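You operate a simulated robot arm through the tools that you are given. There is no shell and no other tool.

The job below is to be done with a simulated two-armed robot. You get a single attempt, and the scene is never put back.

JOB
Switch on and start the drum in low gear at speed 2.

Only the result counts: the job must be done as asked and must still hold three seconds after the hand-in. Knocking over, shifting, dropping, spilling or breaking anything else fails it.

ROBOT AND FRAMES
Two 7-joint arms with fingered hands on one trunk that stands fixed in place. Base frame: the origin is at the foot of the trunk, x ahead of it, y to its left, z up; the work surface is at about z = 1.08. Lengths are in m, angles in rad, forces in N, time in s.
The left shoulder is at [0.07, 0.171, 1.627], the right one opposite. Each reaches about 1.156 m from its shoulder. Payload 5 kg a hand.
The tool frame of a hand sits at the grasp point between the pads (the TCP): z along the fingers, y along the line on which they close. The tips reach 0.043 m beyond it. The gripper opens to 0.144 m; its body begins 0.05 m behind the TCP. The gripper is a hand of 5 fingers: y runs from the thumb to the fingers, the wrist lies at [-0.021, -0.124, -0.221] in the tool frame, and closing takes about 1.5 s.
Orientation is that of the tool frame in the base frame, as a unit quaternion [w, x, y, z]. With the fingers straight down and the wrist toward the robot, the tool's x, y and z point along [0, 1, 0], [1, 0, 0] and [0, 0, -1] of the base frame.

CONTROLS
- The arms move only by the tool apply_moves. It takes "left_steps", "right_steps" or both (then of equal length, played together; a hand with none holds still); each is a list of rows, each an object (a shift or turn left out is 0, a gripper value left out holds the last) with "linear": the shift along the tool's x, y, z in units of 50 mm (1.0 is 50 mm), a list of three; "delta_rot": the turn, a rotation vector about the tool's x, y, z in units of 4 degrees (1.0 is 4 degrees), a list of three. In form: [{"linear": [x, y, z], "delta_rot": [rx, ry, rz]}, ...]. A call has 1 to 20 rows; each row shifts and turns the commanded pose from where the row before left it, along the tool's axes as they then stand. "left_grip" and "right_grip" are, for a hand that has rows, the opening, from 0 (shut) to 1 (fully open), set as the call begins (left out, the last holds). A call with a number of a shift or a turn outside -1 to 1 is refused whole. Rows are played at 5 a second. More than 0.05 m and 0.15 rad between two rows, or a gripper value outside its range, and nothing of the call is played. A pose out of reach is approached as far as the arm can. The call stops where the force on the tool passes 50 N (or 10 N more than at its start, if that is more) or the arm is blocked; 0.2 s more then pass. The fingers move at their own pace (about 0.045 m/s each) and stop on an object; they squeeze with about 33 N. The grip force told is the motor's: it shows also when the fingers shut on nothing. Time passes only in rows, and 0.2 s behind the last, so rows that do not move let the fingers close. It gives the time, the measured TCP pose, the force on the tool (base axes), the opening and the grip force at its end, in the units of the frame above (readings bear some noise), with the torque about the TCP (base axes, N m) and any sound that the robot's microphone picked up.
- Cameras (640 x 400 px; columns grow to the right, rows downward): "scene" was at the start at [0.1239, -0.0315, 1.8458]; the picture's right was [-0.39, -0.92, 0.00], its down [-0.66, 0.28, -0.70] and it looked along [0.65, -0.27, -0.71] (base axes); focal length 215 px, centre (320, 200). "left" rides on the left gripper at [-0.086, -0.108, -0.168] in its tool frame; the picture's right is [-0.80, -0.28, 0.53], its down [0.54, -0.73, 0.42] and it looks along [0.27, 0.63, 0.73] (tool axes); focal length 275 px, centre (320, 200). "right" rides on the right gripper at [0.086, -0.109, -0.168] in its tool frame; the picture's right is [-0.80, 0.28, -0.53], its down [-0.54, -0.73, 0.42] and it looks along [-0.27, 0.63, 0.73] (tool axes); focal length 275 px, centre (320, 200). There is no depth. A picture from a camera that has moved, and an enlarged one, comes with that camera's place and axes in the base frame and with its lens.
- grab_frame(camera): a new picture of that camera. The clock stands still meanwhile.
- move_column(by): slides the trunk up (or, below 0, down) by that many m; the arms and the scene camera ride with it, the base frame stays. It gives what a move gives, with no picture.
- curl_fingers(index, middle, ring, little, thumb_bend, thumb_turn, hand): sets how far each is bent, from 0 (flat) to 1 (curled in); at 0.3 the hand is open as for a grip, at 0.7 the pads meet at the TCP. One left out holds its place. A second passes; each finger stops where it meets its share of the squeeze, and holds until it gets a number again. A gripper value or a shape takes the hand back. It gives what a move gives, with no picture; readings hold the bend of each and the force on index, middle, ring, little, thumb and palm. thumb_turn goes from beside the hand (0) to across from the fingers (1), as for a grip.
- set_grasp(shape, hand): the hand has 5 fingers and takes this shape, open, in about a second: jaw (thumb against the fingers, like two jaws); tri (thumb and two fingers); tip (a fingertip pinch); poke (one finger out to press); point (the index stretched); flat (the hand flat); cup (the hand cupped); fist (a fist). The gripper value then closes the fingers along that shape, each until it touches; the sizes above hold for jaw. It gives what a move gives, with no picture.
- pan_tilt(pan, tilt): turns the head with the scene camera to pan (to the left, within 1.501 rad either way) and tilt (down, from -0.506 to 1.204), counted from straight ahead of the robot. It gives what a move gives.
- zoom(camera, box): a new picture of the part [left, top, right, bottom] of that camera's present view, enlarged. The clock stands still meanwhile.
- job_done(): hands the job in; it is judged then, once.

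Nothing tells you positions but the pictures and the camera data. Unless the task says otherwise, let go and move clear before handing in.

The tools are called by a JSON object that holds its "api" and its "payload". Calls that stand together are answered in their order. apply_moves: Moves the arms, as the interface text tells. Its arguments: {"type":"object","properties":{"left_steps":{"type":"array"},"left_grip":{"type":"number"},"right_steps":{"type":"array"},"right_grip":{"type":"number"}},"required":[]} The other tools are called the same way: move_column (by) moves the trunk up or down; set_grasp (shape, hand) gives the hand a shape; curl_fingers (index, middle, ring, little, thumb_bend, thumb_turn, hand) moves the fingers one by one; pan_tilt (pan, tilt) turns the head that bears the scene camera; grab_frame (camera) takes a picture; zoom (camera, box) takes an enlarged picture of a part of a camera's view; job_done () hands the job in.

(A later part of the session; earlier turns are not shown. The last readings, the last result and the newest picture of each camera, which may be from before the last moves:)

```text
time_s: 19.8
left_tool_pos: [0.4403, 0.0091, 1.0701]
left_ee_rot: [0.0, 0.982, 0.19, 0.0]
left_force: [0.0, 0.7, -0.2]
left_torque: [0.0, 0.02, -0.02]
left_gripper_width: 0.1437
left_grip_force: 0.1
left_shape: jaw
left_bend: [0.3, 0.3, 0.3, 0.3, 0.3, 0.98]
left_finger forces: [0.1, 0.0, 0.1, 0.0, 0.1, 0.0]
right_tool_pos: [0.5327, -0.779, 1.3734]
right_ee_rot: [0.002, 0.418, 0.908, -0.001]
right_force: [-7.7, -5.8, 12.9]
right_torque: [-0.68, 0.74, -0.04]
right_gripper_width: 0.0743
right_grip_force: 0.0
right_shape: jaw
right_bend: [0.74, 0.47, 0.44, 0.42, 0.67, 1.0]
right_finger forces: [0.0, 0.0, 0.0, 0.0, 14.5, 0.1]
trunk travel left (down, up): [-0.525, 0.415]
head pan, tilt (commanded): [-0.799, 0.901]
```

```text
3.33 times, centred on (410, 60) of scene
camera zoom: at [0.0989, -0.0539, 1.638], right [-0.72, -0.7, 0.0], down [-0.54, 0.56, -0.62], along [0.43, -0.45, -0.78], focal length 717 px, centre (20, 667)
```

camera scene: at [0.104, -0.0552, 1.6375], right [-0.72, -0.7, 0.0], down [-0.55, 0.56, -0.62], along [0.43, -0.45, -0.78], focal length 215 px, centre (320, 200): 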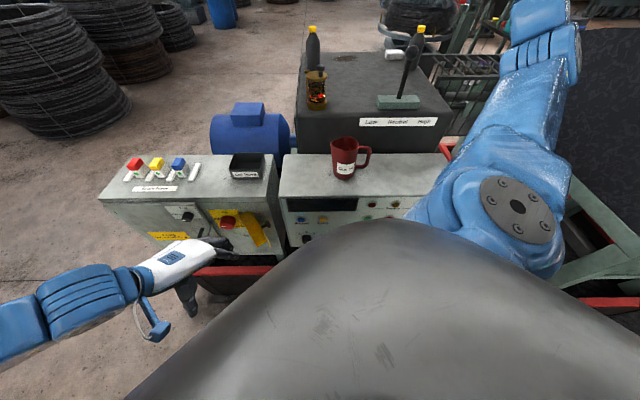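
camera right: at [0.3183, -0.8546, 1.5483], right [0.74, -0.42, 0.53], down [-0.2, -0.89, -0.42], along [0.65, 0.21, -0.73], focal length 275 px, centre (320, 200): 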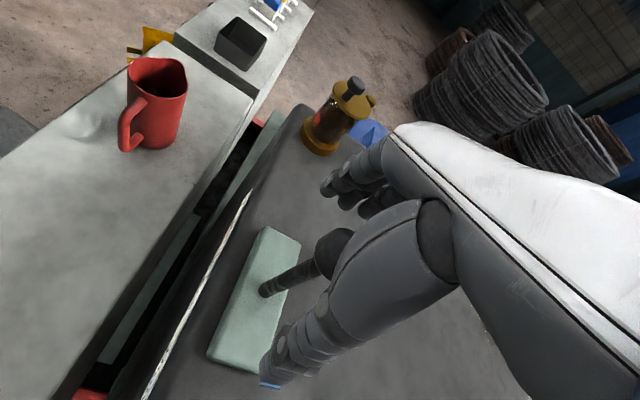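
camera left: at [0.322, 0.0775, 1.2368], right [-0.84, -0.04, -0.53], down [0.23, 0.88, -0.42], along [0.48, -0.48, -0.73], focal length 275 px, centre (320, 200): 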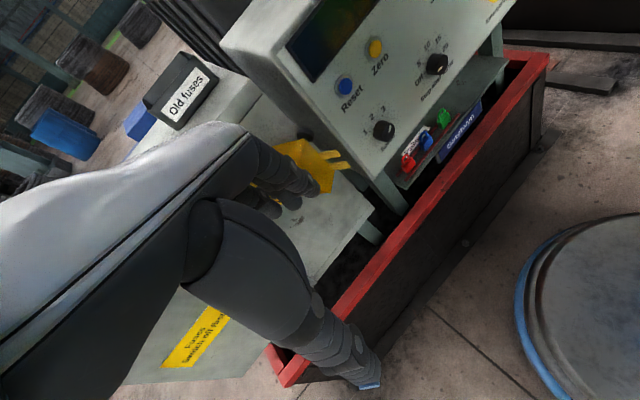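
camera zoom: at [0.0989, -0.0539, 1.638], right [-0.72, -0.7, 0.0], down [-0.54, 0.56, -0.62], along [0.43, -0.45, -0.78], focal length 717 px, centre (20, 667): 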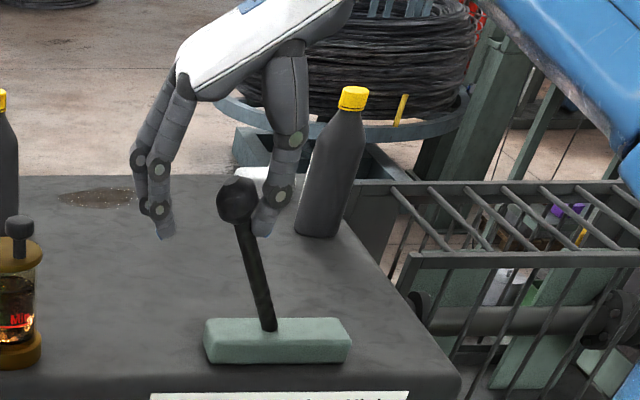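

The lever is hard against its Low stop (14.5 N with no further travel). I'll back off, open the hand and lift straight up.

{"api": "apply_moves", "payload": {"right_steps": [{"linear": [0, -0.3, 0]}, {}, {}, {}, {}, {}], "right_grip": 1.0}}

{"api": "apply_moves", "payload": {"right_steps": [{"linear": [0, 0, -0.7]}, {"linear": [0, 0, -0.7]}, {"linear": [0, 0, -0.9]}, {"linear": [0, 0, -0.9]}]}}

{"api": "grab_frame", "payload": {"camera": "right"}}

{"api": "zoom", "payload": {"camera": "scene", "box": [330, 0, 490, 120]}}

{"api": "grab_frame", "payload": {"camera": "scene"}}

```text
time_s: 21.2
left_tool_pos: [0.4419, 0.0097, 1.0697]
left_ee_rot: [0.0, 0.982, 0.191, 0.0]
left_force: [0.2, 0.1, -0.2]
left_torque: [0.0, -0.03, 0.03]
left_gripper_width: 0.1436
left_grip_force: 0.1
left_shape: jaw
left_bend: [0.3, 0.3, 0.3, 0.3, 0.3, 0.98]
left_finger forces: [0.1, 0.1, 0.0, 0.0, 0.0, 0.1]
right_tool_pos: [0.5256, -0.7884, 1.3708]
right_ee_rot: [-0.001, 0.415, 0.91, -0.001]
right_force: [-0.4, 0.2, -0.2]
right_torque: [0.01, -0.01, -0.02]
right_gripper_width: 0.1436
right_grip_force: 0.0
right_shape: jaw
right_bend: [0.3, 0.3, 0.3, 0.3, 0.3, 0.98]
right_finger forces: [0.0, 0.0, 0.0, 0.0, 0.1, 0.0]
trunk travel left (down, up): [-0.525, 0.415]
head pan, tilt (commanded): [-0.799, 0.901]
```

```text
time_s: 22.2
left_tool_pos: [0.4459, 0.0075, 1.067]
left_ee_rot: [0.0, 0.982, 0.191, -0.002]
left_force: [2.7, -1.7, -0.8]
left_torque: [0.08, 0.22, -0.04]
left_gripper_width: 0.1434
left_grip_force: 0.1
left_shape: jaw
left_bend: [0.3, 0.3, 0.3, 0.3, 0.3, 0.98]
left_finger forces: [0.1, 0.0, 0.0, 0.1, 0.1, 0.1]
right_tool_pos: [0.5308, -0.7902, 1.5243]
right_ee_rot: [-0.007, 0.417, 0.909, -0.003]
right_force: [-3.5, -1.7, 14.4]
right_torque: [-0.07, -0.59, -0.12]
right_gripper_width: 0.1438
right_grip_force: 0.0
right_shape: jaw
right_bend: [0.3, 0.3, 0.3, 0.3, 0.3, 0.98]
right_finger forces: [0.0, 0.0, 0.0, 0.0, 0.1, 0.0]
trunk travel left (down, up): [-0.525, 0.415]
head pan, tilt (commanded): [-0.799, 0.901]
```

```text
taken
camera right: at [0.3949, -0.7952, 1.6935], right [0.74, -0.42, 0.52], down [-0.2, -0.88, -0.42], along [0.64, 0.21, -0.74], focal length 275 px, centre (320, 200)
```

right: 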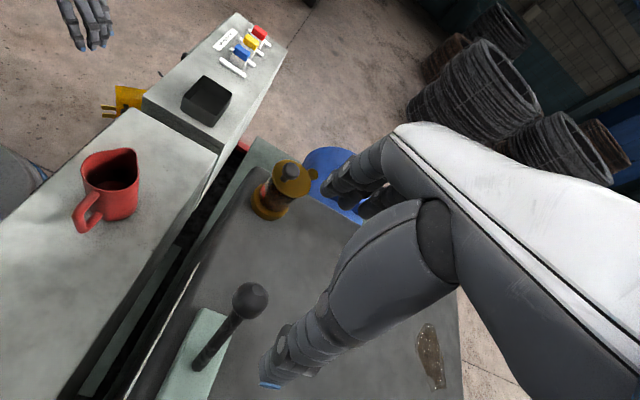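

```text
3.33 times, centred on (410, 60) of scene
camera zoom: at [0.1076, -0.0557, 1.6372], right [-0.72, -0.7, 0.0], down [-0.55, 0.56, -0.62], along [0.43, -0.44, -0.79], focal length 717 px, centre (20, 667)
```

zoom: 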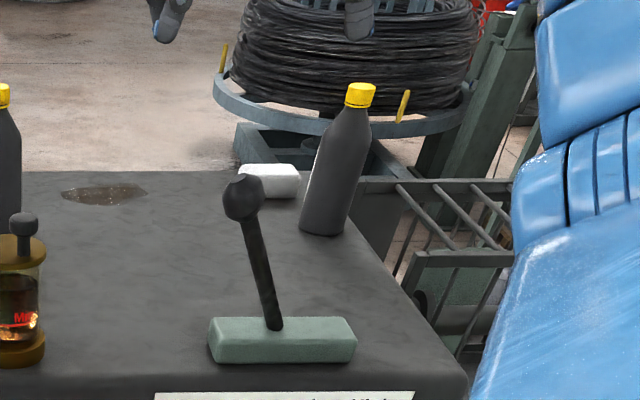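

```text
taken
camera scene: at [0.1076, -0.0557, 1.6372], right [-0.72, -0.7, 0.0], down [-0.55, 0.56, -0.62], along [0.43, -0.44, -0.79], focal length 215 px, centre (320, 200)
```

scene: 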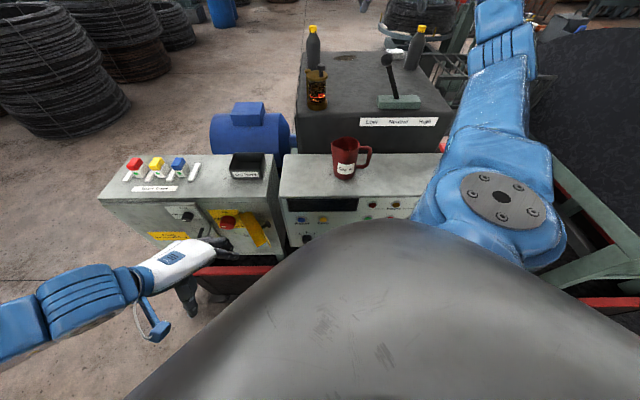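

The lever stays in Low. Now I'll raise the right hand well clear and then lower the trunk so the head can see the whole control panel.

{"api": "apply_moves", "payload": {"right_steps": [{"linear": [0, 0, -0.9]}, {"linear": [0, 0, -0.9]}, {"linear": [0, 0, -0.9]}, {"linear": [0, 0, -0.9]}, {"linear": [0, 0, -0.9]}, {"linear": [0, 0, -0.9]}]}}

{"api": "move_column", "payload": {"by": -0.2}}

{"api": "pan_tilt", "payload": {"pan": -0.785, "tilt": 0.75}}

{"api": "grab_frame", "payload": {"camera": "scene"}}

{"api": "grab_frame", "payload": {"camera": "left"}}

```text
time_s: 23.6
left_tool_pos: [0.4376, 0.0095, 1.0712]
left_ee_rot: [0.001, 0.982, 0.191, 0.002]
left_force: [-1.5, -0.5, 1.0]
left_torque: [0.05, -0.19, 0.03]
left_gripper_width: 0.1439
left_grip_force: 0.1
left_shape: jaw
left_bend: [0.3, 0.3, 0.3, 0.3, 0.3, 0.98]
left_finger forces: [0.1, 0.0, 0.0, 0.1, 0.1, 0.1]
right_tool_pos: [0.5111, -0.7587, 1.7631]
right_ee_rot: [0.004, 0.416, 0.909, 0.0]
right_force: [-0.4, 0.1, -0.2]
right_torque: [0.0, -0.09, -0.04]
right_gripper_width: 0.1439
right_grip_force: 0.0
right_shape: jaw
right_bend: [0.3, 0.3, 0.3, 0.3, 0.3, 0.98]
right_finger forces: [0.1, 0.0, 0.0, 0.1, 0.0, 0.1]
right hand out of reach, approached as far as the arm can: row 5, 6
trunk travel left (down, up): [-0.525, 0.415]
head pan, tilt (commanded): [-0.799, 0.901]
```

```text
time_s: 25.8
left_tool_pos: [0.4416, 0.0105, 0.8693]
left_ee_rot: [0.0, 0.982, 0.191, 0.0]
left_force: [-0.2, -0.8, 0.4]
left_torque: [0.0, 0.0, -0.02]
left_gripper_width: 0.1437
left_grip_force: 0.1
left_shape: jaw
left_bend: [0.3, 0.3, 0.3, 0.3, 0.3, 0.98]
left_finger forces: [0.0, 0.0, 0.0, 0.0, 0.0, 0.0]
right_tool_pos: [0.5184, -0.7569, 1.5586]
right_ee_rot: [0.002, 0.417, 0.909, -0.002]
right_force: [-1.0, 0.6, -0.5]
right_torque: [0.0, 0.01, -0.04]
right_gripper_width: 0.1441
right_grip_force: 0.1
right_shape: jaw
right_bend: [0.3, 0.3, 0.3, 0.3, 0.3, 0.98]
right_finger forces: [0.0, 0.0, 0.0, 0.0, 0.1, 0.0]
trunk travel left (down, up): [-0.325, 0.615]
head pan, tilt (commanded): [-0.799, 0.901]
```

```text
time_s: 26.5
left_tool_pos: [0.4411, 0.0092, 0.8693]
left_ee_rot: [0.001, 0.982, 0.191, 0.001]
left_force: [-0.5, 0.0, 0.4]
left_torque: [-0.02, 0.01, 0.01]
left_gripper_width: 0.1438
left_grip_force: 0.1
left_shape: jaw
left_bend: [0.3, 0.3, 0.3, 0.3, 0.3, 0.98]
left_finger forces: [0.0, 0.0, 0.0, 0.1, 0.1, 0.0]
right_tool_pos: [0.5189, -0.7578, 1.559]
right_ee_rot: [0.002, 0.418, 0.909, -0.002]
right_force: [0.0, 1.1, -0.1]
right_torque: [0.0, 0.01, 0.0]
right_gripper_width: 0.1439
right_grip_force: 0.1
right_shape: jaw
right_bend: [0.3, 0.3, 0.3, 0.3, 0.3, 0.98]
right_finger forces: [0.0, 0.0, 0.1, 0.1, 0.0, 0.0]
trunk travel left (down, up): [-0.325, 0.615]
head pan, tilt (commanded): [-0.785, 0.75]
```

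```text
taken
camera scene: at [0.1076, -0.0587, 1.4494], right [-0.71, -0.71, 0.0], down [-0.48, 0.48, -0.73], along [0.52, -0.52, -0.68], focal length 215 px, centre (320, 200)
```

scene: 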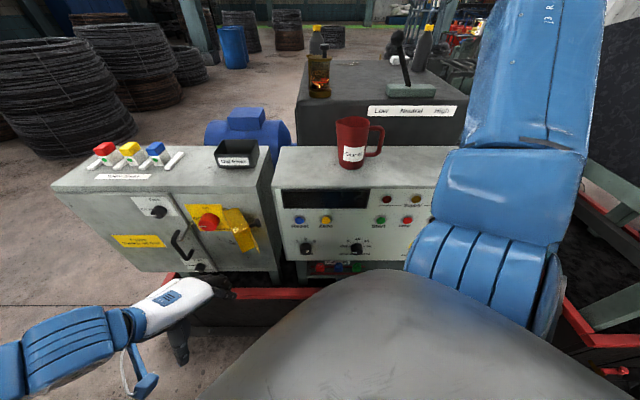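

```text
taken
camera left: at [0.322, 0.0775, 1.0366], right [-0.84, -0.04, -0.53], down [0.23, 0.88, -0.42], along [0.48, -0.48, -0.73], focal length 275 px, centre (320, 200)
```

left: 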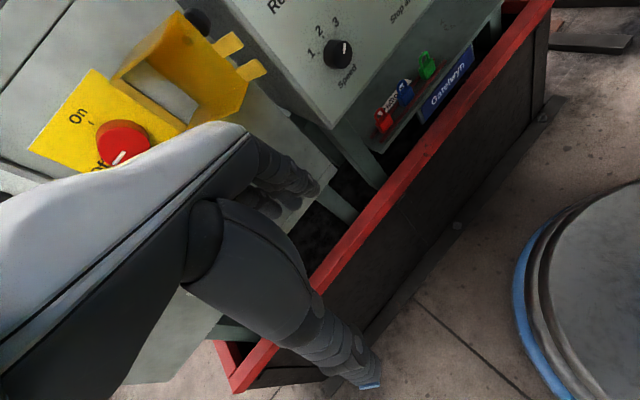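

Now the whole control panel is in view from the head. I'll enlarge both panels.

{"api": "zoom", "payload": {"camera": "scene", "box": [270, 175, 430, 275]}}

{"api": "zoom", "payload": {"camera": "scene", "box": [140, 180, 270, 280]}}

{"api": "zoom", "payload": {"camera": "scene", "box": [290, 230, 380, 275]}}

{"api": "zoom", "payload": {"camera": "left", "box": [290, 0, 410, 100]}}

{"api": "zoom", "payload": {"camera": "left", "box": [20, 0, 270, 200]}}

```text
4.00 times, centred on (350, 225) of scene
camera zoom: at [0.1076, -0.0587, 1.4494], right [-0.71, -0.71, 0.0], down [-0.48, 0.48, -0.73], along [0.52, -0.52, -0.68], focal length 860 px, centre (200, 100)
```

zoom: 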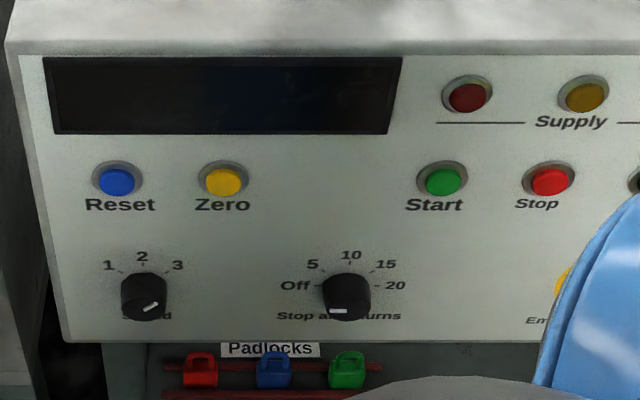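

```text
4.00 times, centred on (205, 230) of scene
camera zoom: at [0.1076, -0.0587, 1.4494], right [-0.71, -0.71, 0.0], down [-0.48, 0.48, -0.73], along [0.52, -0.52, -0.68], focal length 860 px, centre (780, 80)
```

zoom: 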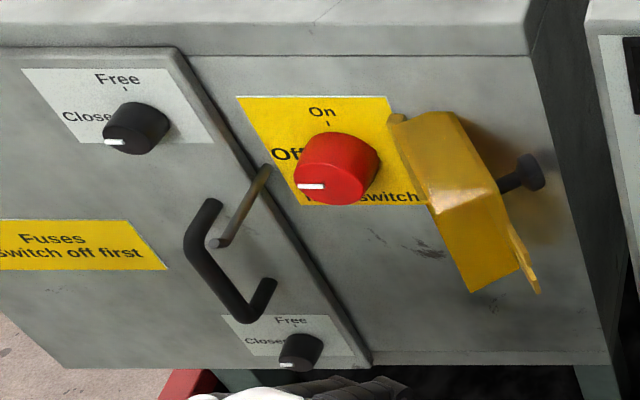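

```text
7.11 times, centred on (335, 252) of scene
camera zoom: at [0.1076, -0.0587, 1.4494], right [-0.71, -0.71, 0.0], down [-0.48, 0.48, -0.73], along [0.52, -0.52, -0.68], focal length 1530 px, centre (213, -173)
```

zoom: 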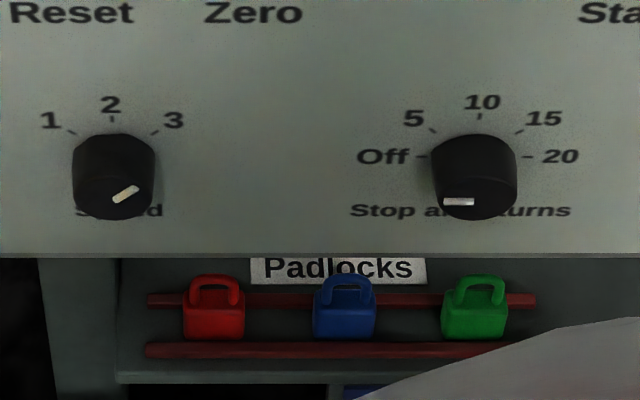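

```text
4.00 times, centred on (350, 50) of left
camera zoom: at [0.322, 0.0775, 1.0366], right [-0.84, -0.04, -0.53], down [0.23, 0.88, -0.42], along [0.48, -0.48, -0.73], focal length 1101 px, centre (200, 800)
```

zoom: 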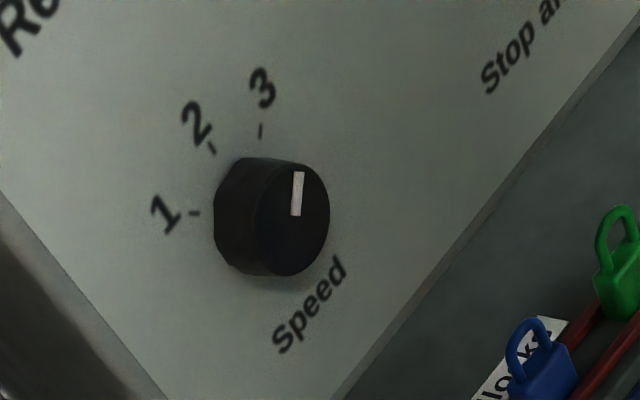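

```text
2.00 times, centred on (145, 100) of left
camera zoom: at [0.322, 0.0775, 1.0366], right [-0.84, -0.04, -0.53], down [0.23, 0.88, -0.42], along [0.48, -0.48, -0.73], focal length 551 px, centre (670, 400)
```

zoom: 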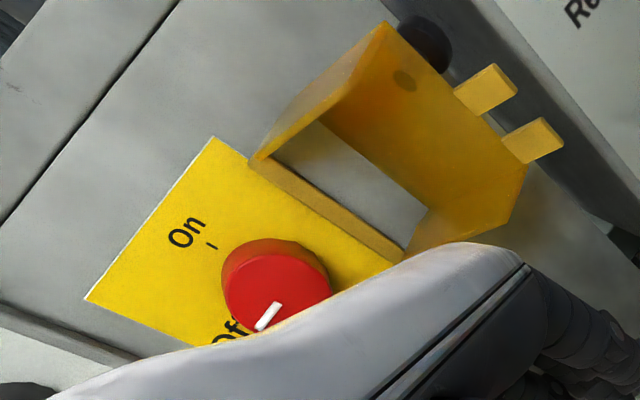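

Readings are now clear: Speed points to 3 (needs 2), "Stop after turns" is Off, the main switch is Off. I place the main switch front at about (0.656, -0.124, 0.948), the speed knob at (0.447, -0.327, 0.800) and Start at (0.290, -0.509, 0.950); the yellow flap beside the main switch looks like an open lock-out cover I must stay clear of. Next I'll give the left hand a fingertip pinch and see how the fingers lie.

{"api": "set_grasp", "payload": {"hand": "left", "shape": "tip"}}

{"api": "grab_frame", "payload": {"camera": "left"}}

{"api": "zoom", "payload": {"camera": "scene", "box": [80, 250, 280, 390]}}

```text
time_s: 27.4
left_tool_pos: [0.4422, 0.0103, 0.8692]
left_ee_rot: [0.0, 0.982, 0.19, 0.0]
left_force: [0.1, 0.3, -0.7]
left_torque: [-0.02, 0.02, -0.03]
left_gripper_width: 0.1438
left_grip_force: 0.1
left_shape: tip
left_bend: [0.3, 0.98, 0.99, 0.99, 0.3, 0.98]
left_finger forces: [0.1, 0.0, 0.0, 0.0, 0.1, 0.0]
right_tool_pos: [0.5191, -0.7574, 1.5587]
right_ee_rot: [0.001, 0.417, 0.909, -0.002]
right_force: [-0.4, 0.5, 0.5]
right_torque: [0.0, 0.01, 0.03]
right_gripper_width: 0.1436
right_grip_force: 0.0
right_shape: jaw
right_bend: [0.3, 0.3, 0.3, 0.3, 0.3, 0.98]
right_finger forces: [0.0, 0.0, 0.0, 0.1, 0.1, 0.1]
trunk travel left (down, up): [-0.325, 0.615]
head pan, tilt (commanded): [-0.785, 0.75]
```

```text
taken
camera left: at [0.3221, 0.0774, 1.0366], right [-0.84, -0.04, -0.53], down [0.23, 0.88, -0.42], along [0.48, -0.48, -0.73], focal length 275 px, centre (320, 200)
```

left: 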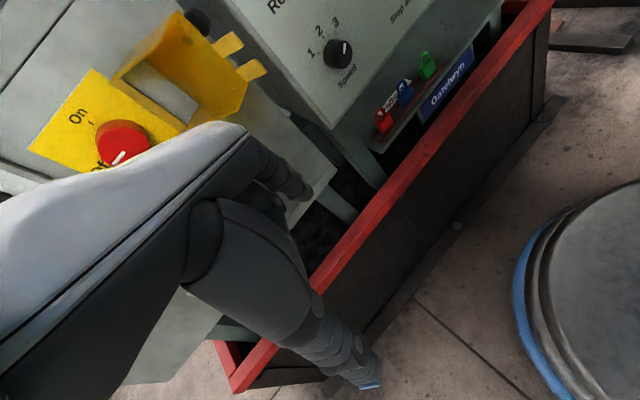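

```text
2.86 times, centred on (180, 320) of scene
camera zoom: at [0.1078, -0.0588, 1.4494], right [-0.71, -0.71, 0.0], down [-0.48, 0.48, -0.73], along [0.52, -0.52, -0.68], focal length 614 px, centre (720, -143)
```

zoom: 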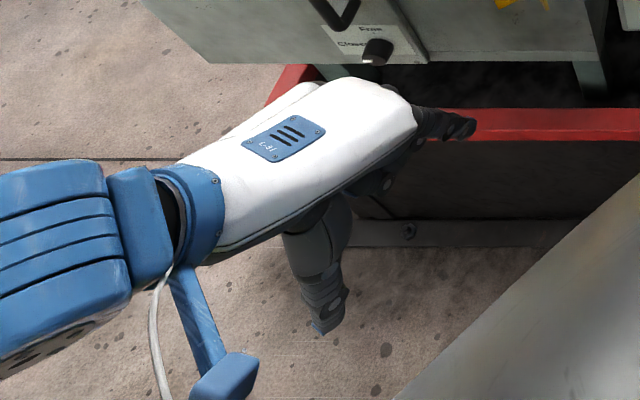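

With the pinch shape the index and thumb straddle the TCP, and the other fingers are folded away. I'll pitch the left hand up in free space so its fingers point into the panel, checking that the arm can take this pose.

{"api": "apply_moves", "payload": {"left_steps": [{"delta_rot": [-0.92, 0.392, 0]}, {"delta_rot": [-0.92, 0.392, 0]}, {"delta_rot": [-0.92, 0.392, 0]}, {"delta_rot": [-0.92, 0.392, 0]}, {"delta_rot": [-0.92, 0.392, 0]}, {"delta_rot": [-0.92, 0.392, 0]}, {"delta_rot": [-0.92, 0.392, 0]}, {"delta_rot": [-0.92, 0.392, 0]}, {"delta_rot": [-0.92, 0.392, 0]}, {"delta_rot": [-0.92, 0.392, 0]}]}}

{"api": "grab_frame", "payload": {"camera": "scene"}}

{"api": "grab_frame", "payload": {"camera": "left"}}

```text
time_s: 29.6
left_tool_pos: [0.4405, 0.01, 0.8694]
left_ee_rot: [0.284, 0.922, 0.179, 0.192]
left_force: [-0.8, 0.6, 0.1]
left_torque: [0.01, 0.01, 0.0]
left_gripper_width: 0.1439
left_grip_force: 0.0
left_shape: tip
left_bend: [0.3, 0.98, 0.99, 0.99, 0.3, 0.97]
left_finger forces: [0.0, 0.0, 0.0, 0.0, 0.0, 0.0]
right_tool_pos: [0.5178, -0.7575, 1.5606]
right_ee_rot: [0.002, 0.417, 0.909, -0.002]
right_force: [0.0, -1.1, -0.3]
right_torque: [0.01, -0.01, 0.0]
right_gripper_width: 0.1438
right_grip_force: 0.1
right_shape: jaw
right_bend: [0.3, 0.3, 0.3, 0.3, 0.3, 0.98]
right_finger forces: [0.0, 0.0, 0.1, 0.0, 0.0, 0.1]
trunk travel left (down, up): [-0.325, 0.615]
head pan, tilt (commanded): [-0.785, 0.75]
```

```text
taken
camera scene: at [0.1067, -0.0584, 1.4496], right [-0.71, -0.71, 0.0], down [-0.48, 0.48, -0.73], along [0.52, -0.52, -0.68], focal length 215 px, centre (320, 200)
```

scene: 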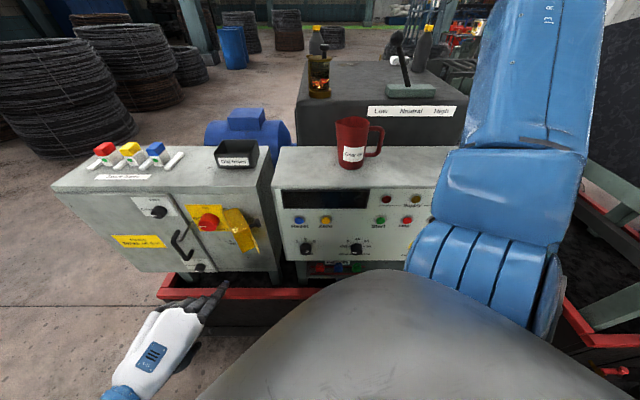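

```text
taken
camera left: at [0.2674, 0.1315, 0.9117], right [-0.51, -0.37, -0.78], down [0.5, 0.61, -0.62], along [0.7, -0.7, -0.12], focal length 275 px, centre (320, 200)
```

left: 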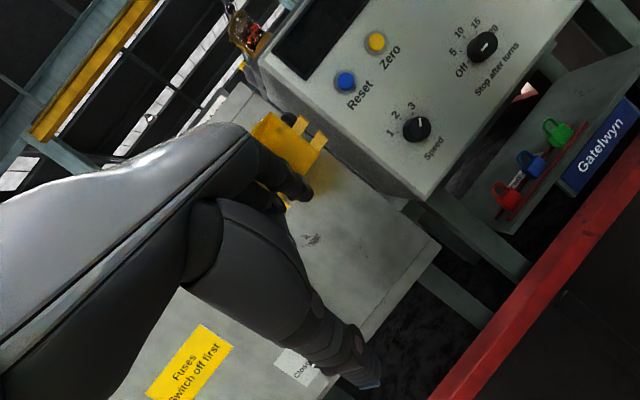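

The arm takes the pitch easily. I'll finish pitching up so the fingers point horizontally into the panel.

{"api": "apply_moves", "payload": {"left_steps": [{"delta_rot": [-0.92, 0.392, 0]}, {"delta_rot": [-0.92, 0.392, 0]}, {"delta_rot": [-0.92, 0.392, 0]}, {"delta_rot": [-0.92, 0.392, 0]}, {"delta_rot": [-0.92, 0.392, 0]}, {"delta_rot": [-0.92, 0.392, 0]}, {"delta_rot": [-0.92, 0.392, 0]}, {"delta_rot": [-0.92, 0.392, 0]}, {"delta_rot": [-0.92, 0.392, 0]}, {"delta_rot": [-0.92, 0.392, 0]}, {"delta_rot": [-0.92, 0.392, 0]}, {"delta_rot": [-0.92, 0.392, 0]}, {"delta_rot": [-0.46, 0.196, 0]}]}}

{"api": "grab_frame", "payload": {"camera": "scene"}}

```text
time_s: 32.4
left_tool_pos: [0.58, 0.1356, 1.0096]
left_ee_rot: [0.587, 0.695, 0.136, 0.393]
left_force: [-0.4, 0.1, -0.7]
left_torque: [-0.01, 0.02, 0.01]
left_gripper_width: 0.1438
left_grip_force: 0.1
left_shape: tip
left_bend: [0.3, 0.98, 0.99, 0.99, 0.3, 0.97]
left_finger forces: [0.1, 0.1, 0.0, 0.1, 0.1, 0.0]
left hand out of reach, approached as far as the arm can: row 1, 2, 3, 4, 5, 6, 7, 8, 9, 10, 11, 12, 13
right_tool_pos: [0.5193, -0.7562, 1.5592]
right_ee_rot: [0.001, 0.417, 0.909, -0.001]
right_force: [-0.7, 0.0, -1.0]
right_torque: [0.03, -0.01, -0.01]
right_gripper_width: 0.1441
right_grip_force: 0.0
right_shape: jaw
right_bend: [0.3, 0.3, 0.3, 0.3, 0.3, 0.98]
right_finger forces: [0.0, 0.1, 0.1, 0.1, 0.0, 0.0]
trunk travel left (down, up): [-0.325, 0.615]
head pan, tilt (commanded): [-0.785, 0.75]
```

```text
taken
camera scene: at [0.1078, -0.0586, 1.4494], right [-0.71, -0.71, 0.0], down [-0.48, 0.48, -0.73], along [0.52, -0.52, -0.68], focal length 215 px, centre (320, 200)
```

scene: 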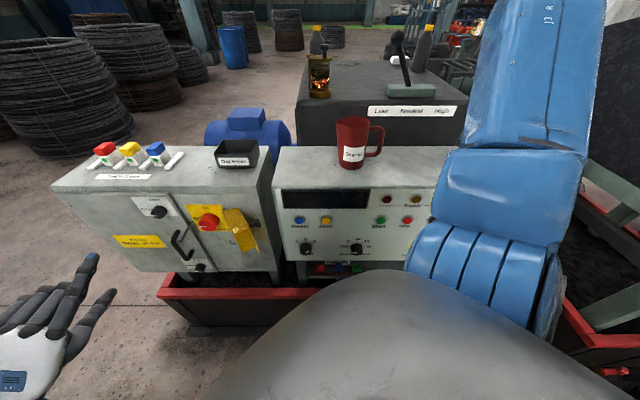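

The arm kept the wanted orientation but couldn't hold the point so close to the body, so it slid left to (0.58, 0.136, 1.01). I'll command the standoff in front of the main switch and see how close it gets.

{"api": "apply_moves", "payload": {"left_steps": [{"linear": [0.414, 0.253, 0.7]}, {"linear": [0.414, 0.253, 0.7]}, {"linear": [0.414, 0.253, 0.7]}, {"linear": [0.414, 0.253, 0.7]}]}}

{"api": "grab_frame", "payload": {"camera": "scene"}}

```text
time_s: 33.4
left_tool_pos: [0.7194, 0.0751, 1.0865]
left_ee_rot: [0.584, 0.695, 0.135, 0.396]
left_force: [-0.4, -0.4, -0.2]
left_torque: [-0.01, -0.02, 0.03]
left_gripper_width: 0.1442
left_grip_force: 0.0
left_shape: tip
left_bend: [0.3, 0.98, 0.99, 0.99, 0.3, 0.97]
left_finger forces: [0.1, 0.0, 0.0, 0.0, 0.0, 0.0]
right_tool_pos: [0.5213, -0.7586, 1.5565]
right_ee_rot: [0.0, 0.416, 0.909, 0.0]
right_force: [0.3, 0.3, -0.4]
right_torque: [0.01, 0.08, 0.03]
right_gripper_width: 0.1435
right_grip_force: 0.1
right_shape: jaw
right_bend: [0.3, 0.3, 0.3, 0.3, 0.3, 0.98]
right_finger forces: [0.1, 0.1, 0.0, 0.1, 0.1, 0.0]
trunk travel left (down, up): [-0.325, 0.615]
head pan, tilt (commanded): [-0.785, 0.75]
```

```text
taken
camera scene: at [0.1093, -0.0599, 1.4491], right [-0.71, -0.71, 0.0], down [-0.48, 0.48, -0.73], along [0.52, -0.52, -0.68], focal length 215 px, centre (320, 200)
```

scene: 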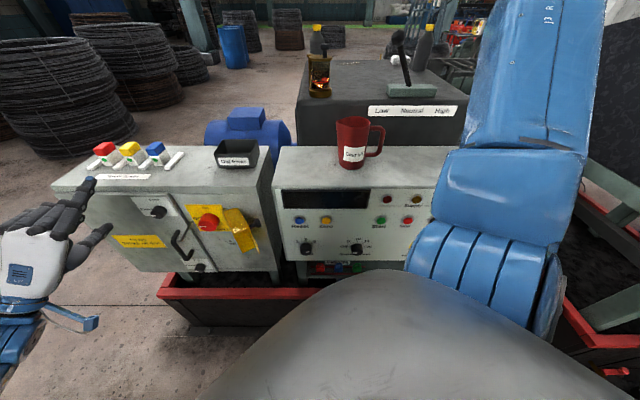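

The moves count from the actual pose, and the hand is now in front of the fuse door at stand-off. I'll back out slightly and slide right and down toward the main switch.

{"api": "apply_moves", "payload": {"left_steps": [{"linear": [0, 0, -0.7]}, {"linear": [-0.75, -0.18, 0]}, {"linear": [-0.75, -0.18, 0]}, {"linear": [-0.75, -0.18, 0]}, {"linear": [-0.75, -0.18, 0]}, {"linear": [-0.75, -0.18, 0]}, {"linear": [-0.75, -0.18, 0]}]}}

{"api": "grab_frame", "payload": {"camera": "scene"}}

```text
time_s: 35.0
left_tool_pos: [0.6314, 0.0617, 1.0238]
left_ee_rot: [0.589, 0.7, 0.133, 0.381]
left_force: [0.0, 0.8, -0.6]
left_torque: [-0.03, 0.01, -0.01]
left_gripper_width: 0.1439
left_grip_force: 0.0
left_shape: tip
left_bend: [0.3, 0.98, 0.99, 0.99, 0.3, 0.98]
left_finger forces: [0.1, 0.1, 0.1, 0.0, 0.0, 0.1]
left hand out of reach, approached as far as the arm can: row 4, 5, 6, 7
right_tool_pos: [0.5191, -0.7572, 1.559]
right_ee_rot: [0.001, 0.417, 0.909, -0.001]
right_force: [0.4, 0.5, -0.3]
right_torque: [0.03, 0.05, -0.01]
right_gripper_width: 0.144
right_grip_force: 0.1
right_shape: jaw
right_bend: [0.3, 0.3, 0.3, 0.3, 0.3, 0.98]
right_finger forces: [0.1, 0.0, 0.0, 0.0, 0.0, 0.0]
trunk travel left (down, up): [-0.325, 0.615]
head pan, tilt (commanded): [-0.785, 0.75]
```

```text
taken
camera scene: at [0.1077, -0.0583, 1.4494], right [-0.71, -0.71, 0.0], down [-0.48, 0.48, -0.73], along [0.52, -0.52, -0.68], focal length 215 px, centre (320, 200)
```

scene: 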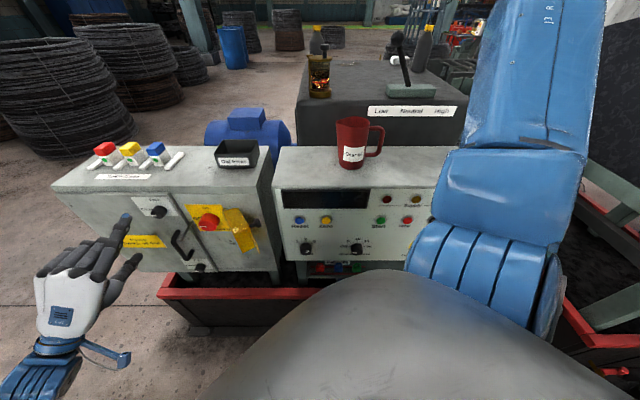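

The arm stops near (0.63, 0.06, 1.02) in this roll, so some wrist limit is reached. I'll test whether rolling the hand counter-clockwise (toward a handshake pose) frees it.

{"api": "apply_moves", "payload": {"left_steps": [{"delta_rot": [0, 0, -1]}, {"delta_rot": [0, 0, -1]}, {"delta_rot": [0, 0, -1]}, {"delta_rot": [0, 0, -1]}, {"delta_rot": [0, 0, -1]}, {"delta_rot": [0, 0, -1]}, {"delta_rot": [0, 0, -1]}, {"delta_rot": [0, 0, -1]}, {"delta_rot": [0, 0, -1]}, {"delta_rot": [0, 0, -1]}]}}

{"api": "grab_frame", "payload": {"camera": "scene"}}

```text
time_s: 37.2
left_tool_pos: [0.6331, 0.061, 1.0253]
left_ee_rot: [0.686, 0.607, 0.364, 0.171]
left_force: [0.5, -0.6, 0.1]
left_torque: [-0.02, 0.01, 0.01]
left_gripper_width: 0.144
left_grip_force: 0.0
left_shape: tip
left_bend: [0.3, 0.98, 0.99, 0.99, 0.3, 0.98]
left_finger forces: [0.0, 0.1, 0.1, 0.1, 0.1, 0.1]
right_tool_pos: [0.5197, -0.7581, 1.559]
right_ee_rot: [0.0, 0.417, 0.909, -0.001]
right_force: [0.3, 0.1, 0.0]
right_torque: [0.0, -0.01, -0.01]
right_gripper_width: 0.1441
right_grip_force: 0.1
right_shape: jaw
right_bend: [0.3, 0.3, 0.3, 0.3, 0.3, 0.98]
right_finger forces: [0.0, 0.0, 0.0, 0.0, 0.0, 0.0]
trunk travel left (down, up): [-0.325, 0.615]
head pan, tilt (commanded): [-0.785, 0.75]
```

```text
taken
camera scene: at [0.1075, -0.0591, 1.4494], right [-0.71, -0.71, 0.0], down [-0.48, 0.48, -0.73], along [0.52, -0.52, -0.68], focal length 215 px, centre (320, 200)
```

scene: 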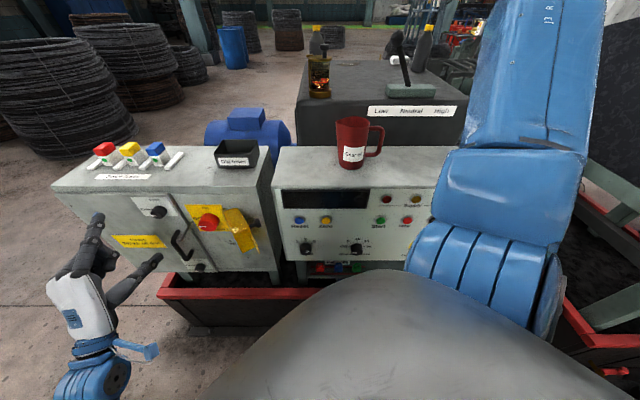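

The roll itself is no problem; the index now points up with the thumb lower right. I'll try sliding right and down to the main switch from this pose.

{"api": "apply_moves", "payload": {"left_steps": [{"linear": [-0.436, -0.536, 0.08]}, {"linear": [-0.436, -0.536, 0.08]}, {"linear": [-0.436, -0.536, 0.08]}, {"linear": [-0.436, -0.536, 0.08]}]}}

{"api": "grab_frame", "payload": {"camera": "scene"}}

```text
time_s: 38.2
left_tool_pos: [0.5637, -0.0328, 0.949]
left_ee_rot: [0.686, 0.606, 0.364, 0.173]
left_force: [-1.5, -0.4, -0.3]
left_torque: [0.03, 0.02, -0.01]
left_gripper_width: 0.1439
left_grip_force: 0.1
left_shape: tip
left_bend: [0.3, 0.98, 0.99, 0.99, 0.3, 0.98]
left_finger forces: [0.0, 0.1, 0.1, 0.0, 0.0, 0.0]
right_tool_pos: [0.5197, -0.7585, 1.5588]
right_ee_rot: [0.001, 0.417, 0.909, 0.0]
right_force: [0.0, -0.9, -1.0]
right_torque: [0.04, -0.03, 0.0]
right_gripper_width: 0.1435
right_grip_force: 0.1
right_shape: jaw
right_bend: [0.3, 0.3, 0.3, 0.3, 0.3, 0.98]
right_finger forces: [0.0, 0.0, 0.1, 0.1, 0.0, 0.0]
trunk travel left (down, up): [-0.325, 0.615]
head pan, tilt (commanded): [-0.785, 0.75]
```

```text
taken
camera scene: at [0.1071, -0.0597, 1.4495], right [-0.71, -0.71, 0.0], down [-0.48, 0.48, -0.73], along [0.52, -0.52, -0.68], focal length 215 px, centre (320, 200)
```

scene: 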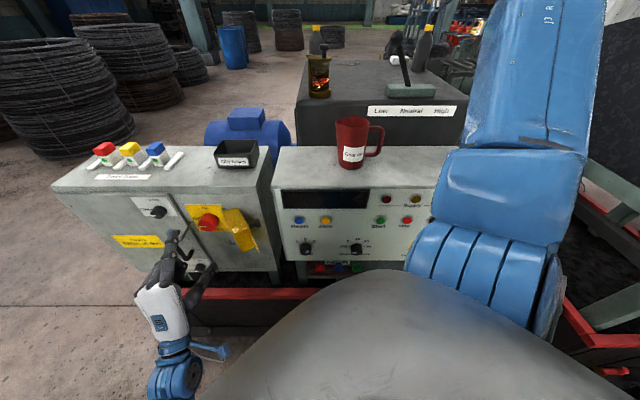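

The hand is now at the stand-off in front of the main switch at (0.564, -0.033, 0.949). I'll test in the air how far it can roll clockwise here.

{"api": "apply_moves", "payload": {"left_steps": [{"delta_rot": [0, 0, 1]}, {"delta_rot": [0, 0, 1]}, {"delta_rot": [0, 0, 1]}, {"delta_rot": [0, 0, 1]}, {"delta_rot": [0, 0, 1]}, {"delta_rot": [0, 0, 1]}]}}

{"api": "zoom", "payload": {"camera": "scene", "box": [110, 180, 290, 400]}}

```text
time_s: 39.6
left_tool_pos: [0.5994, 0.0157, 0.9634]
left_ee_rot: [0.638, 0.671, 0.228, 0.303]
left_force: [0.2, -0.6, 0.0]
left_torque: [-0.01, 0.0, -0.02]
left_gripper_width: 0.1439
left_grip_force: 0.1
left_shape: tip
left_bend: [0.3, 0.98, 0.99, 0.99, 0.3, 0.98]
left_finger forces: [0.0, 0.1, 0.0, 0.0, 0.0, 0.0]
left hand out of reach, approached as far as the arm can: row 3, 4, 5, 6
right_tool_pos: [0.5204, -0.7579, 1.5596]
right_ee_rot: [0.001, 0.416, 0.909, -0.001]
right_force: [0.4, 0.2, 0.2]
right_torque: [-0.02, 0.01, 0.02]
right_gripper_width: 0.1437
right_grip_force: 0.1
right_shape: jaw
right_bend: [0.3, 0.3, 0.3, 0.3, 0.3, 0.98]
right_finger forces: [0.0, 0.0, 0.0, 0.0, 0.0, 0.0]
trunk travel left (down, up): [-0.325, 0.615]
head pan, tilt (commanded): [-0.785, 0.75]
```

```text
1.82 times, centred on (200, 290) of scene
camera zoom: at [0.1083, -0.0581, 1.4493], right [-0.71, -0.71, 0.0], down [-0.48, 0.48, -0.73], along [0.52, -0.52, -0.68], focal length 391 px, centre (538, 36)
```

zoom: 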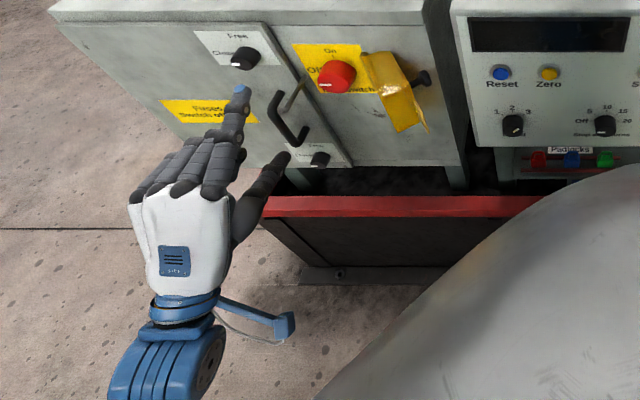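

Clockwise past vertical isn't available there, so I'll see how far the hand rolls the other way (toward palm-up), which would also put the hand camera above the fingers.

{"api": "apply_moves", "payload": {"left_steps": [{"delta_rot": [0, 0, -1]}, {"delta_rot": [0, 0, -1]}, {"delta_rot": [0, 0, -1]}, {"delta_rot": [0, 0, -1]}, {"delta_rot": [0, 0, -1]}, {"delta_rot": [0, 0, -1]}, {"delta_rot": [0, 0, -1]}, {"delta_rot": [0, 0, -1]}, {"delta_rot": [0, 0, -1]}, {"delta_rot": [0, 0, -1]}, {"delta_rot": [0, 0, -1]}, {"delta_rot": [0, 0, -1]}, {"delta_rot": [0, 0, -1]}, {"delta_rot": [0, 0, -1]}, {"delta_rot": [0, 0, -1]}, {"delta_rot": [0, 0, -1]}, {"delta_rot": [0, 0, -1]}, {"delta_rot": [0, 0, -1]}, {"delta_rot": [0, 0, -1]}, {"delta_rot": [0, 0, -1]}]}}

{"api": "zoom", "payload": {"camera": "scene", "box": [110, 180, 290, 400]}}

```text
time_s: 43.7
left_tool_pos: [0.5986, 0.0352, 0.9471]
left_ee_rot: [0.662, 0.461, 0.581, -0.112]
left_force: [-1.1, -2.6, 1.8]
left_torque: [0.15, 0.15, 0.2]
left_gripper_width: 0.144
left_grip_force: 0.0
left_shape: tip
left_bend: [0.3, 0.98, 0.99, 0.99, 0.3, 0.98]
left_finger forces: [0.1, 0.1, 0.0, 0.0, 0.1, 0.0]
right_tool_pos: [0.5155, -0.7584, 1.5617]
right_ee_rot: [0.0, 0.421, 0.907, -0.001]
right_force: [-6.3, -6.0, -0.6]
right_torque: [0.51, -0.54, -0.15]
right_gripper_width: 0.1439
right_grip_force: 0.0
right_shape: jaw
right_bend: [0.3, 0.3, 0.3, 0.3, 0.3, 0.98]
right_finger forces: [0.0, 0.1, 0.0, 0.0, 0.0, 0.0]
trunk travel left (down, up): [-0.325, 0.615]
head pan, tilt (commanded): [-0.785, 0.75]
stopped in row 20 (left hand): the arm was blocked; the commanded pose is now the measured one
```

```text
1.82 times, centred on (200, 290) of scene
camera zoom: at [0.1103, -0.0536, 1.451], right [-0.71, -0.71, 0.0], down [-0.48, 0.48, -0.73], along [0.51, -0.52, -0.68], focal length 391 px, centre (538, 36)
```

zoom: 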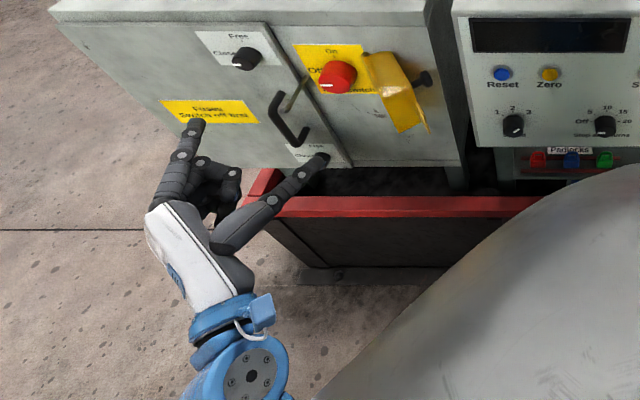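

The elbow came up against the robot's own body at about 60° left, so the usable roll is roughly 0-60° left of vertical. I'll roll back to about 40° left and level the fingers.

{"api": "apply_moves", "payload": {"left_steps": [{"delta_rot": [0, 0, 1]}, {"delta_rot": [0, 0, 1]}, {"delta_rot": [0, 0, 1]}, {"delta_rot": [0, 0, 1]}, {"delta_rot": [0, 0, 1]}, {"delta_rot": [-0.79, -0.18, 0]}, {"delta_rot": [-0.79, -0.18, 0]}]}}

{"api": "grab_frame", "payload": {"camera": "left"}}

{"api": "grab_frame", "payload": {"camera": "scene"}}

```text
time_s: 45.3
left_tool_pos: [0.5929, 0.0307, 0.9409]
left_ee_rot: [0.706, 0.511, 0.49, 0.019]
left_force: [-0.3, 0.3, 0.3]
left_torque: [-0.01, 0.02, 0.01]
left_gripper_width: 0.1439
left_grip_force: 0.0
left_shape: tip
left_bend: [0.3, 0.98, 0.99, 0.99, 0.3, 0.98]
left_finger forces: [0.1, 0.0, 0.0, 0.0, 0.1, 0.0]
right_tool_pos: [0.5189, -0.7609, 1.5567]
right_ee_rot: [0.002, 0.418, 0.908, -0.001]
right_force: [0.9, -0.5, 0.3]
right_torque: [0.0, 0.03, 0.0]
right_gripper_width: 0.144
right_grip_force: 0.0
right_shape: jaw
right_bend: [0.3, 0.3, 0.3, 0.3, 0.3, 0.98]
right_finger forces: [0.0, 0.0, 0.0, 0.0, 0.1, 0.1]
trunk travel left (down, up): [-0.325, 0.615]
head pan, tilt (commanded): [-0.785, 0.75]
```

```text
taken
camera left: at [0.3788, 0.0503, 0.9181], right [-0.17, -0.93, 0.32], down [0.24, -0.36, -0.9], along [0.96, -0.07, 0.28], focal length 275 px, centre (320, 200)
```

left: 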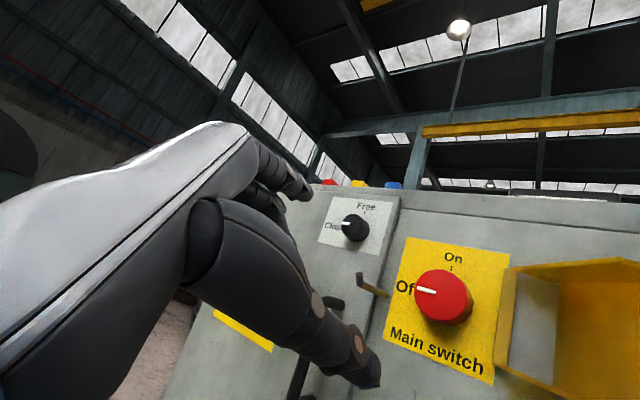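

```text
taken
camera scene: at [0.1077, -0.0592, 1.4494], right [-0.71, -0.71, 0.0], down [-0.48, 0.48, -0.73], along [0.52, -0.52, -0.68], focal length 215 px, centre (320, 200)
```

scene: 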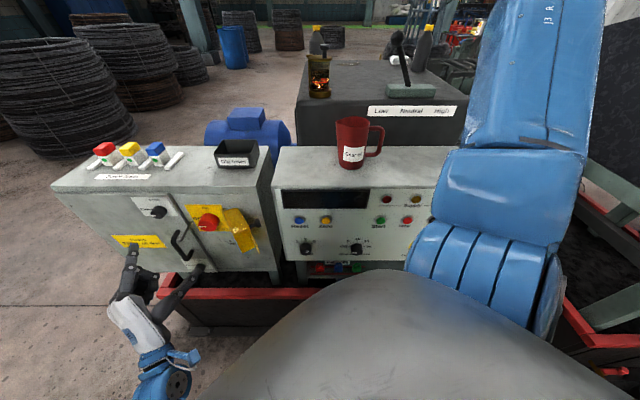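

The hand camera now shows the main switch squarely: pointer at Off (left), On at the top, centre at about a point 0.95 high as computed. I'll roll to 30° left, pre-close the pinch to about 85 mm and move to a stand-off right in front of it.

{"api": "apply_moves", "payload": {"left_steps": [{"delta_rot": [0, 0, 1]}, {"delta_rot": [0, 0, 1]}, {"delta_rot": [0, 0, 1]}, {"linear": [-0.6, -0.242, 0.4]}, {"linear": [-0.6, -0.242, 0.4]}, {}, {}], "left_grip": 0.6}}

{"api": "grab_frame", "payload": {"camera": "left"}}

{"api": "zoom", "payload": {"camera": "scene", "box": [130, 180, 290, 300]}}

```text
time_s: 46.9
left_tool_pos: [0.5775, -0.0427, 0.9493]
left_ee_rot: [0.7, 0.56, 0.433, 0.093]
left_force: [0.1, -0.6, 0.2]
left_torque: [0.01, -0.01, -0.02]
left_gripper_width: 0.0871
left_grip_force: 0.1
left_shape: tip
left_bend: [0.29, 0.98, 0.99, 0.99, 0.65, 1.0]
left_finger forces: [0.0, 0.0, 0.1, 0.1, 0.1, 0.0]
right_tool_pos: [0.5195, -0.7602, 1.558]
right_ee_rot: [0.001, 0.418, 0.909, 0.0]
right_force: [-0.5, -0.8, 0.1]
right_torque: [0.03, -0.06, 0.09]
right_gripper_width: 0.1443
right_grip_force: 0.0
right_shape: jaw
right_bend: [0.3, 0.3, 0.3, 0.3, 0.3, 0.98]
right_finger forces: [0.0, 0.0, 0.0, 0.0, 0.0, 0.0]
trunk travel left (down, up): [-0.325, 0.615]
head pan, tilt (commanded): [-0.785, 0.75]
```

```text
taken
camera left: at [0.3673, -0.0177, 0.899], right [-0.2, -0.97, 0.15], down [0.37, -0.22, -0.9], along [0.91, -0.13, 0.41], focal length 275 px, centre (320, 200)
```

left: 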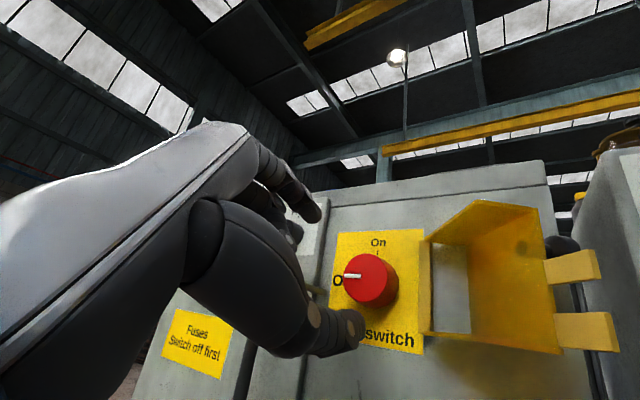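

```text
3.33 times, centred on (210, 240) of scene
camera zoom: at [0.1075, -0.0593, 1.4494], right [-0.71, -0.71, 0.0], down [-0.48, 0.48, -0.73], along [0.52, -0.52, -0.68], focal length 717 px, centre (687, 67)
```

zoom: 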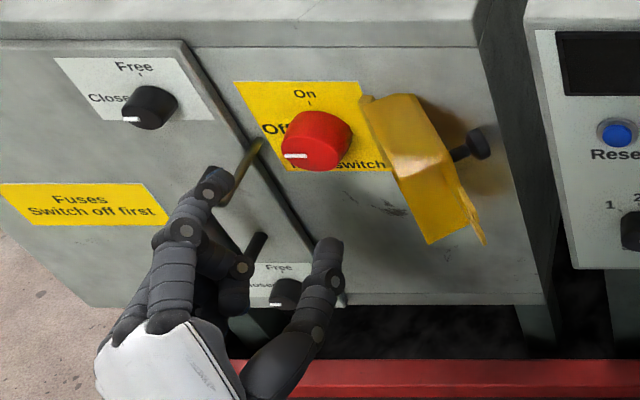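

Index and thumb now straddle the switch axis symmetrically, at d about 0.11 m from it. I'll advance most of the way and check before closing.

{"api": "apply_moves", "payload": {"left_steps": [{"linear": [0, 0, 0.5]}, {"linear": [0, 0, 0.4]}, {"linear": [0, 0, 0.3]}]}}

{"api": "grab_frame", "payload": {"camera": "left"}}

{"api": "zoom", "payload": {"camera": "scene", "box": [130, 180, 290, 300]}}

```text
time_s: 47.7
left_tool_pos: [0.6204, -0.0851, 0.9483]
left_ee_rot: [0.7, 0.56, 0.433, 0.093]
left_force: [-0.1, 0.0, -1.0]
left_torque: [0.02, -0.02, -0.01]
left_gripper_width: 0.0869
left_grip_force: 0.1
left_shape: tip
left_bend: [0.29, 0.98, 0.99, 0.99, 0.65, 1.0]
left_finger forces: [0.0, 0.0, 0.0, 0.0, 0.0, 0.0]
right_tool_pos: [0.5186, -0.7603, 1.5566]
right_ee_rot: [0.001, 0.418, 0.908, -0.001]
right_force: [-0.2, 0.1, 0.1]
right_torque: [0.05, -0.01, -0.02]
right_gripper_width: 0.1439
right_grip_force: 0.2
right_shape: jaw
right_bend: [0.3, 0.3, 0.3, 0.3, 0.3, 0.98]
right_finger forces: [0.0, 0.0, 0.0, 0.0, 0.1, 0.0]
trunk travel left (down, up): [-0.325, 0.615]
head pan, tilt (commanded): [-0.785, 0.75]
```

```text
taken
camera left: at [0.4106, -0.0597, 0.8991], right [-0.2, -0.97, 0.15], down [0.37, -0.22, -0.9], along [0.91, -0.13, 0.41], focal length 275 px, centre (320, 200)
```

left: 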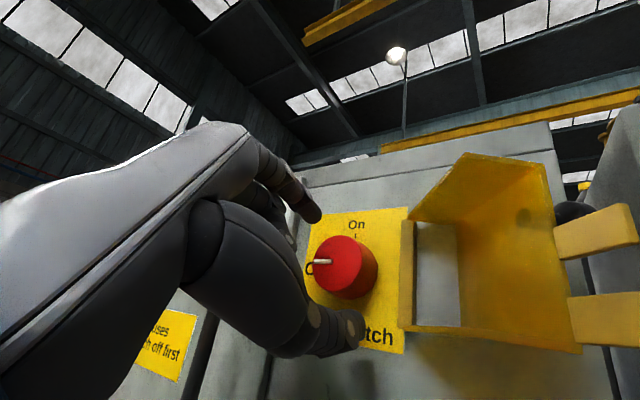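

```text
3.33 times, centred on (210, 240) of scene
camera zoom: at [0.1079, -0.059, 1.4494], right [-0.71, -0.71, 0.0], down [-0.48, 0.48, -0.73], along [0.52, -0.52, -0.68], focal length 717 px, centre (687, 67)
```

zoom: 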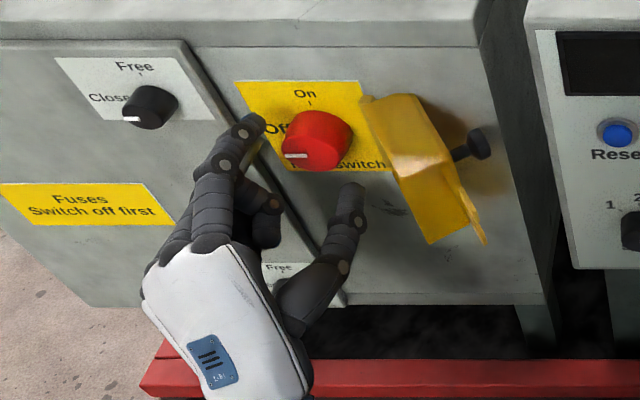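

The knob is centred between the fingertips to within a few millimetres. I'll advance the last 24 mm and then close the pinch on it.

{"api": "apply_moves", "payload": {"left_steps": [{"linear": [0, 0, 0.24]}, {"linear": [0, 0, 0.22]}]}}

{"api": "grab_frame", "payload": {"camera": "left"}}

{"api": "zoom", "payload": {"camera": "scene", "box": [130, 180, 290, 300]}}

```text
time_s: 48.3
left_tool_pos: [0.6366, -0.0979, 0.9495]
left_ee_rot: [0.7, 0.559, 0.434, 0.093]
left_force: [-9.1, 16.1, -8.0]
left_torque: [-0.43, 0.25, 1.03]
left_gripper_width: 0.0868
left_grip_force: 0.0
left_shape: tip
left_bend: [0.29, 0.98, 0.99, 0.99, 0.65, 1.0]
left_finger forces: [0.0, 0.1, 0.3, 19.3, 0.0, 0.0]
right_tool_pos: [0.5193, -0.756, 1.5587]
right_ee_rot: [0.001, 0.417, 0.909, -0.002]
right_force: [-0.4, -0.2, 0.8]
right_torque: [-0.03, -0.01, 0.0]
right_gripper_width: 0.1441
right_grip_force: 0.1
right_shape: jaw
right_bend: [0.3, 0.3, 0.3, 0.3, 0.3, 0.98]
right_finger forces: [0.1, 0.0, 0.0, 0.0, 0.0, 0.0]
trunk travel left (down, up): [-0.325, 0.615]
head pan, tilt (commanded): [-0.785, 0.75]
```

```text
taken
camera left: at [0.4273, -0.0732, 0.8984], right [-0.2, -0.97, 0.15], down [0.37, -0.22, -0.9], along [0.91, -0.12, 0.4], focal length 275 px, centre (320, 200)
```

left: 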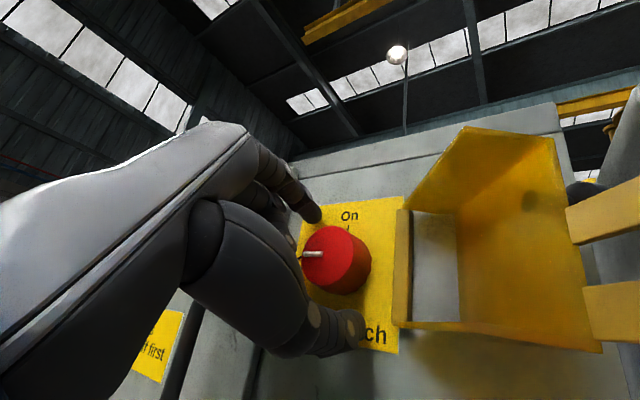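

```text
3.33 times, centred on (210, 240) of scene
camera zoom: at [0.1076, -0.0557, 1.4493], right [-0.71, -0.71, 0.0], down [-0.48, 0.48, -0.73], along [0.52, -0.52, -0.68], focal length 717 px, centre (687, 67)
```

zoom: 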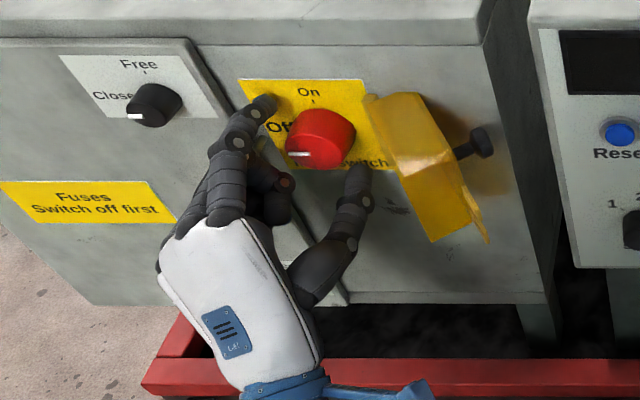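

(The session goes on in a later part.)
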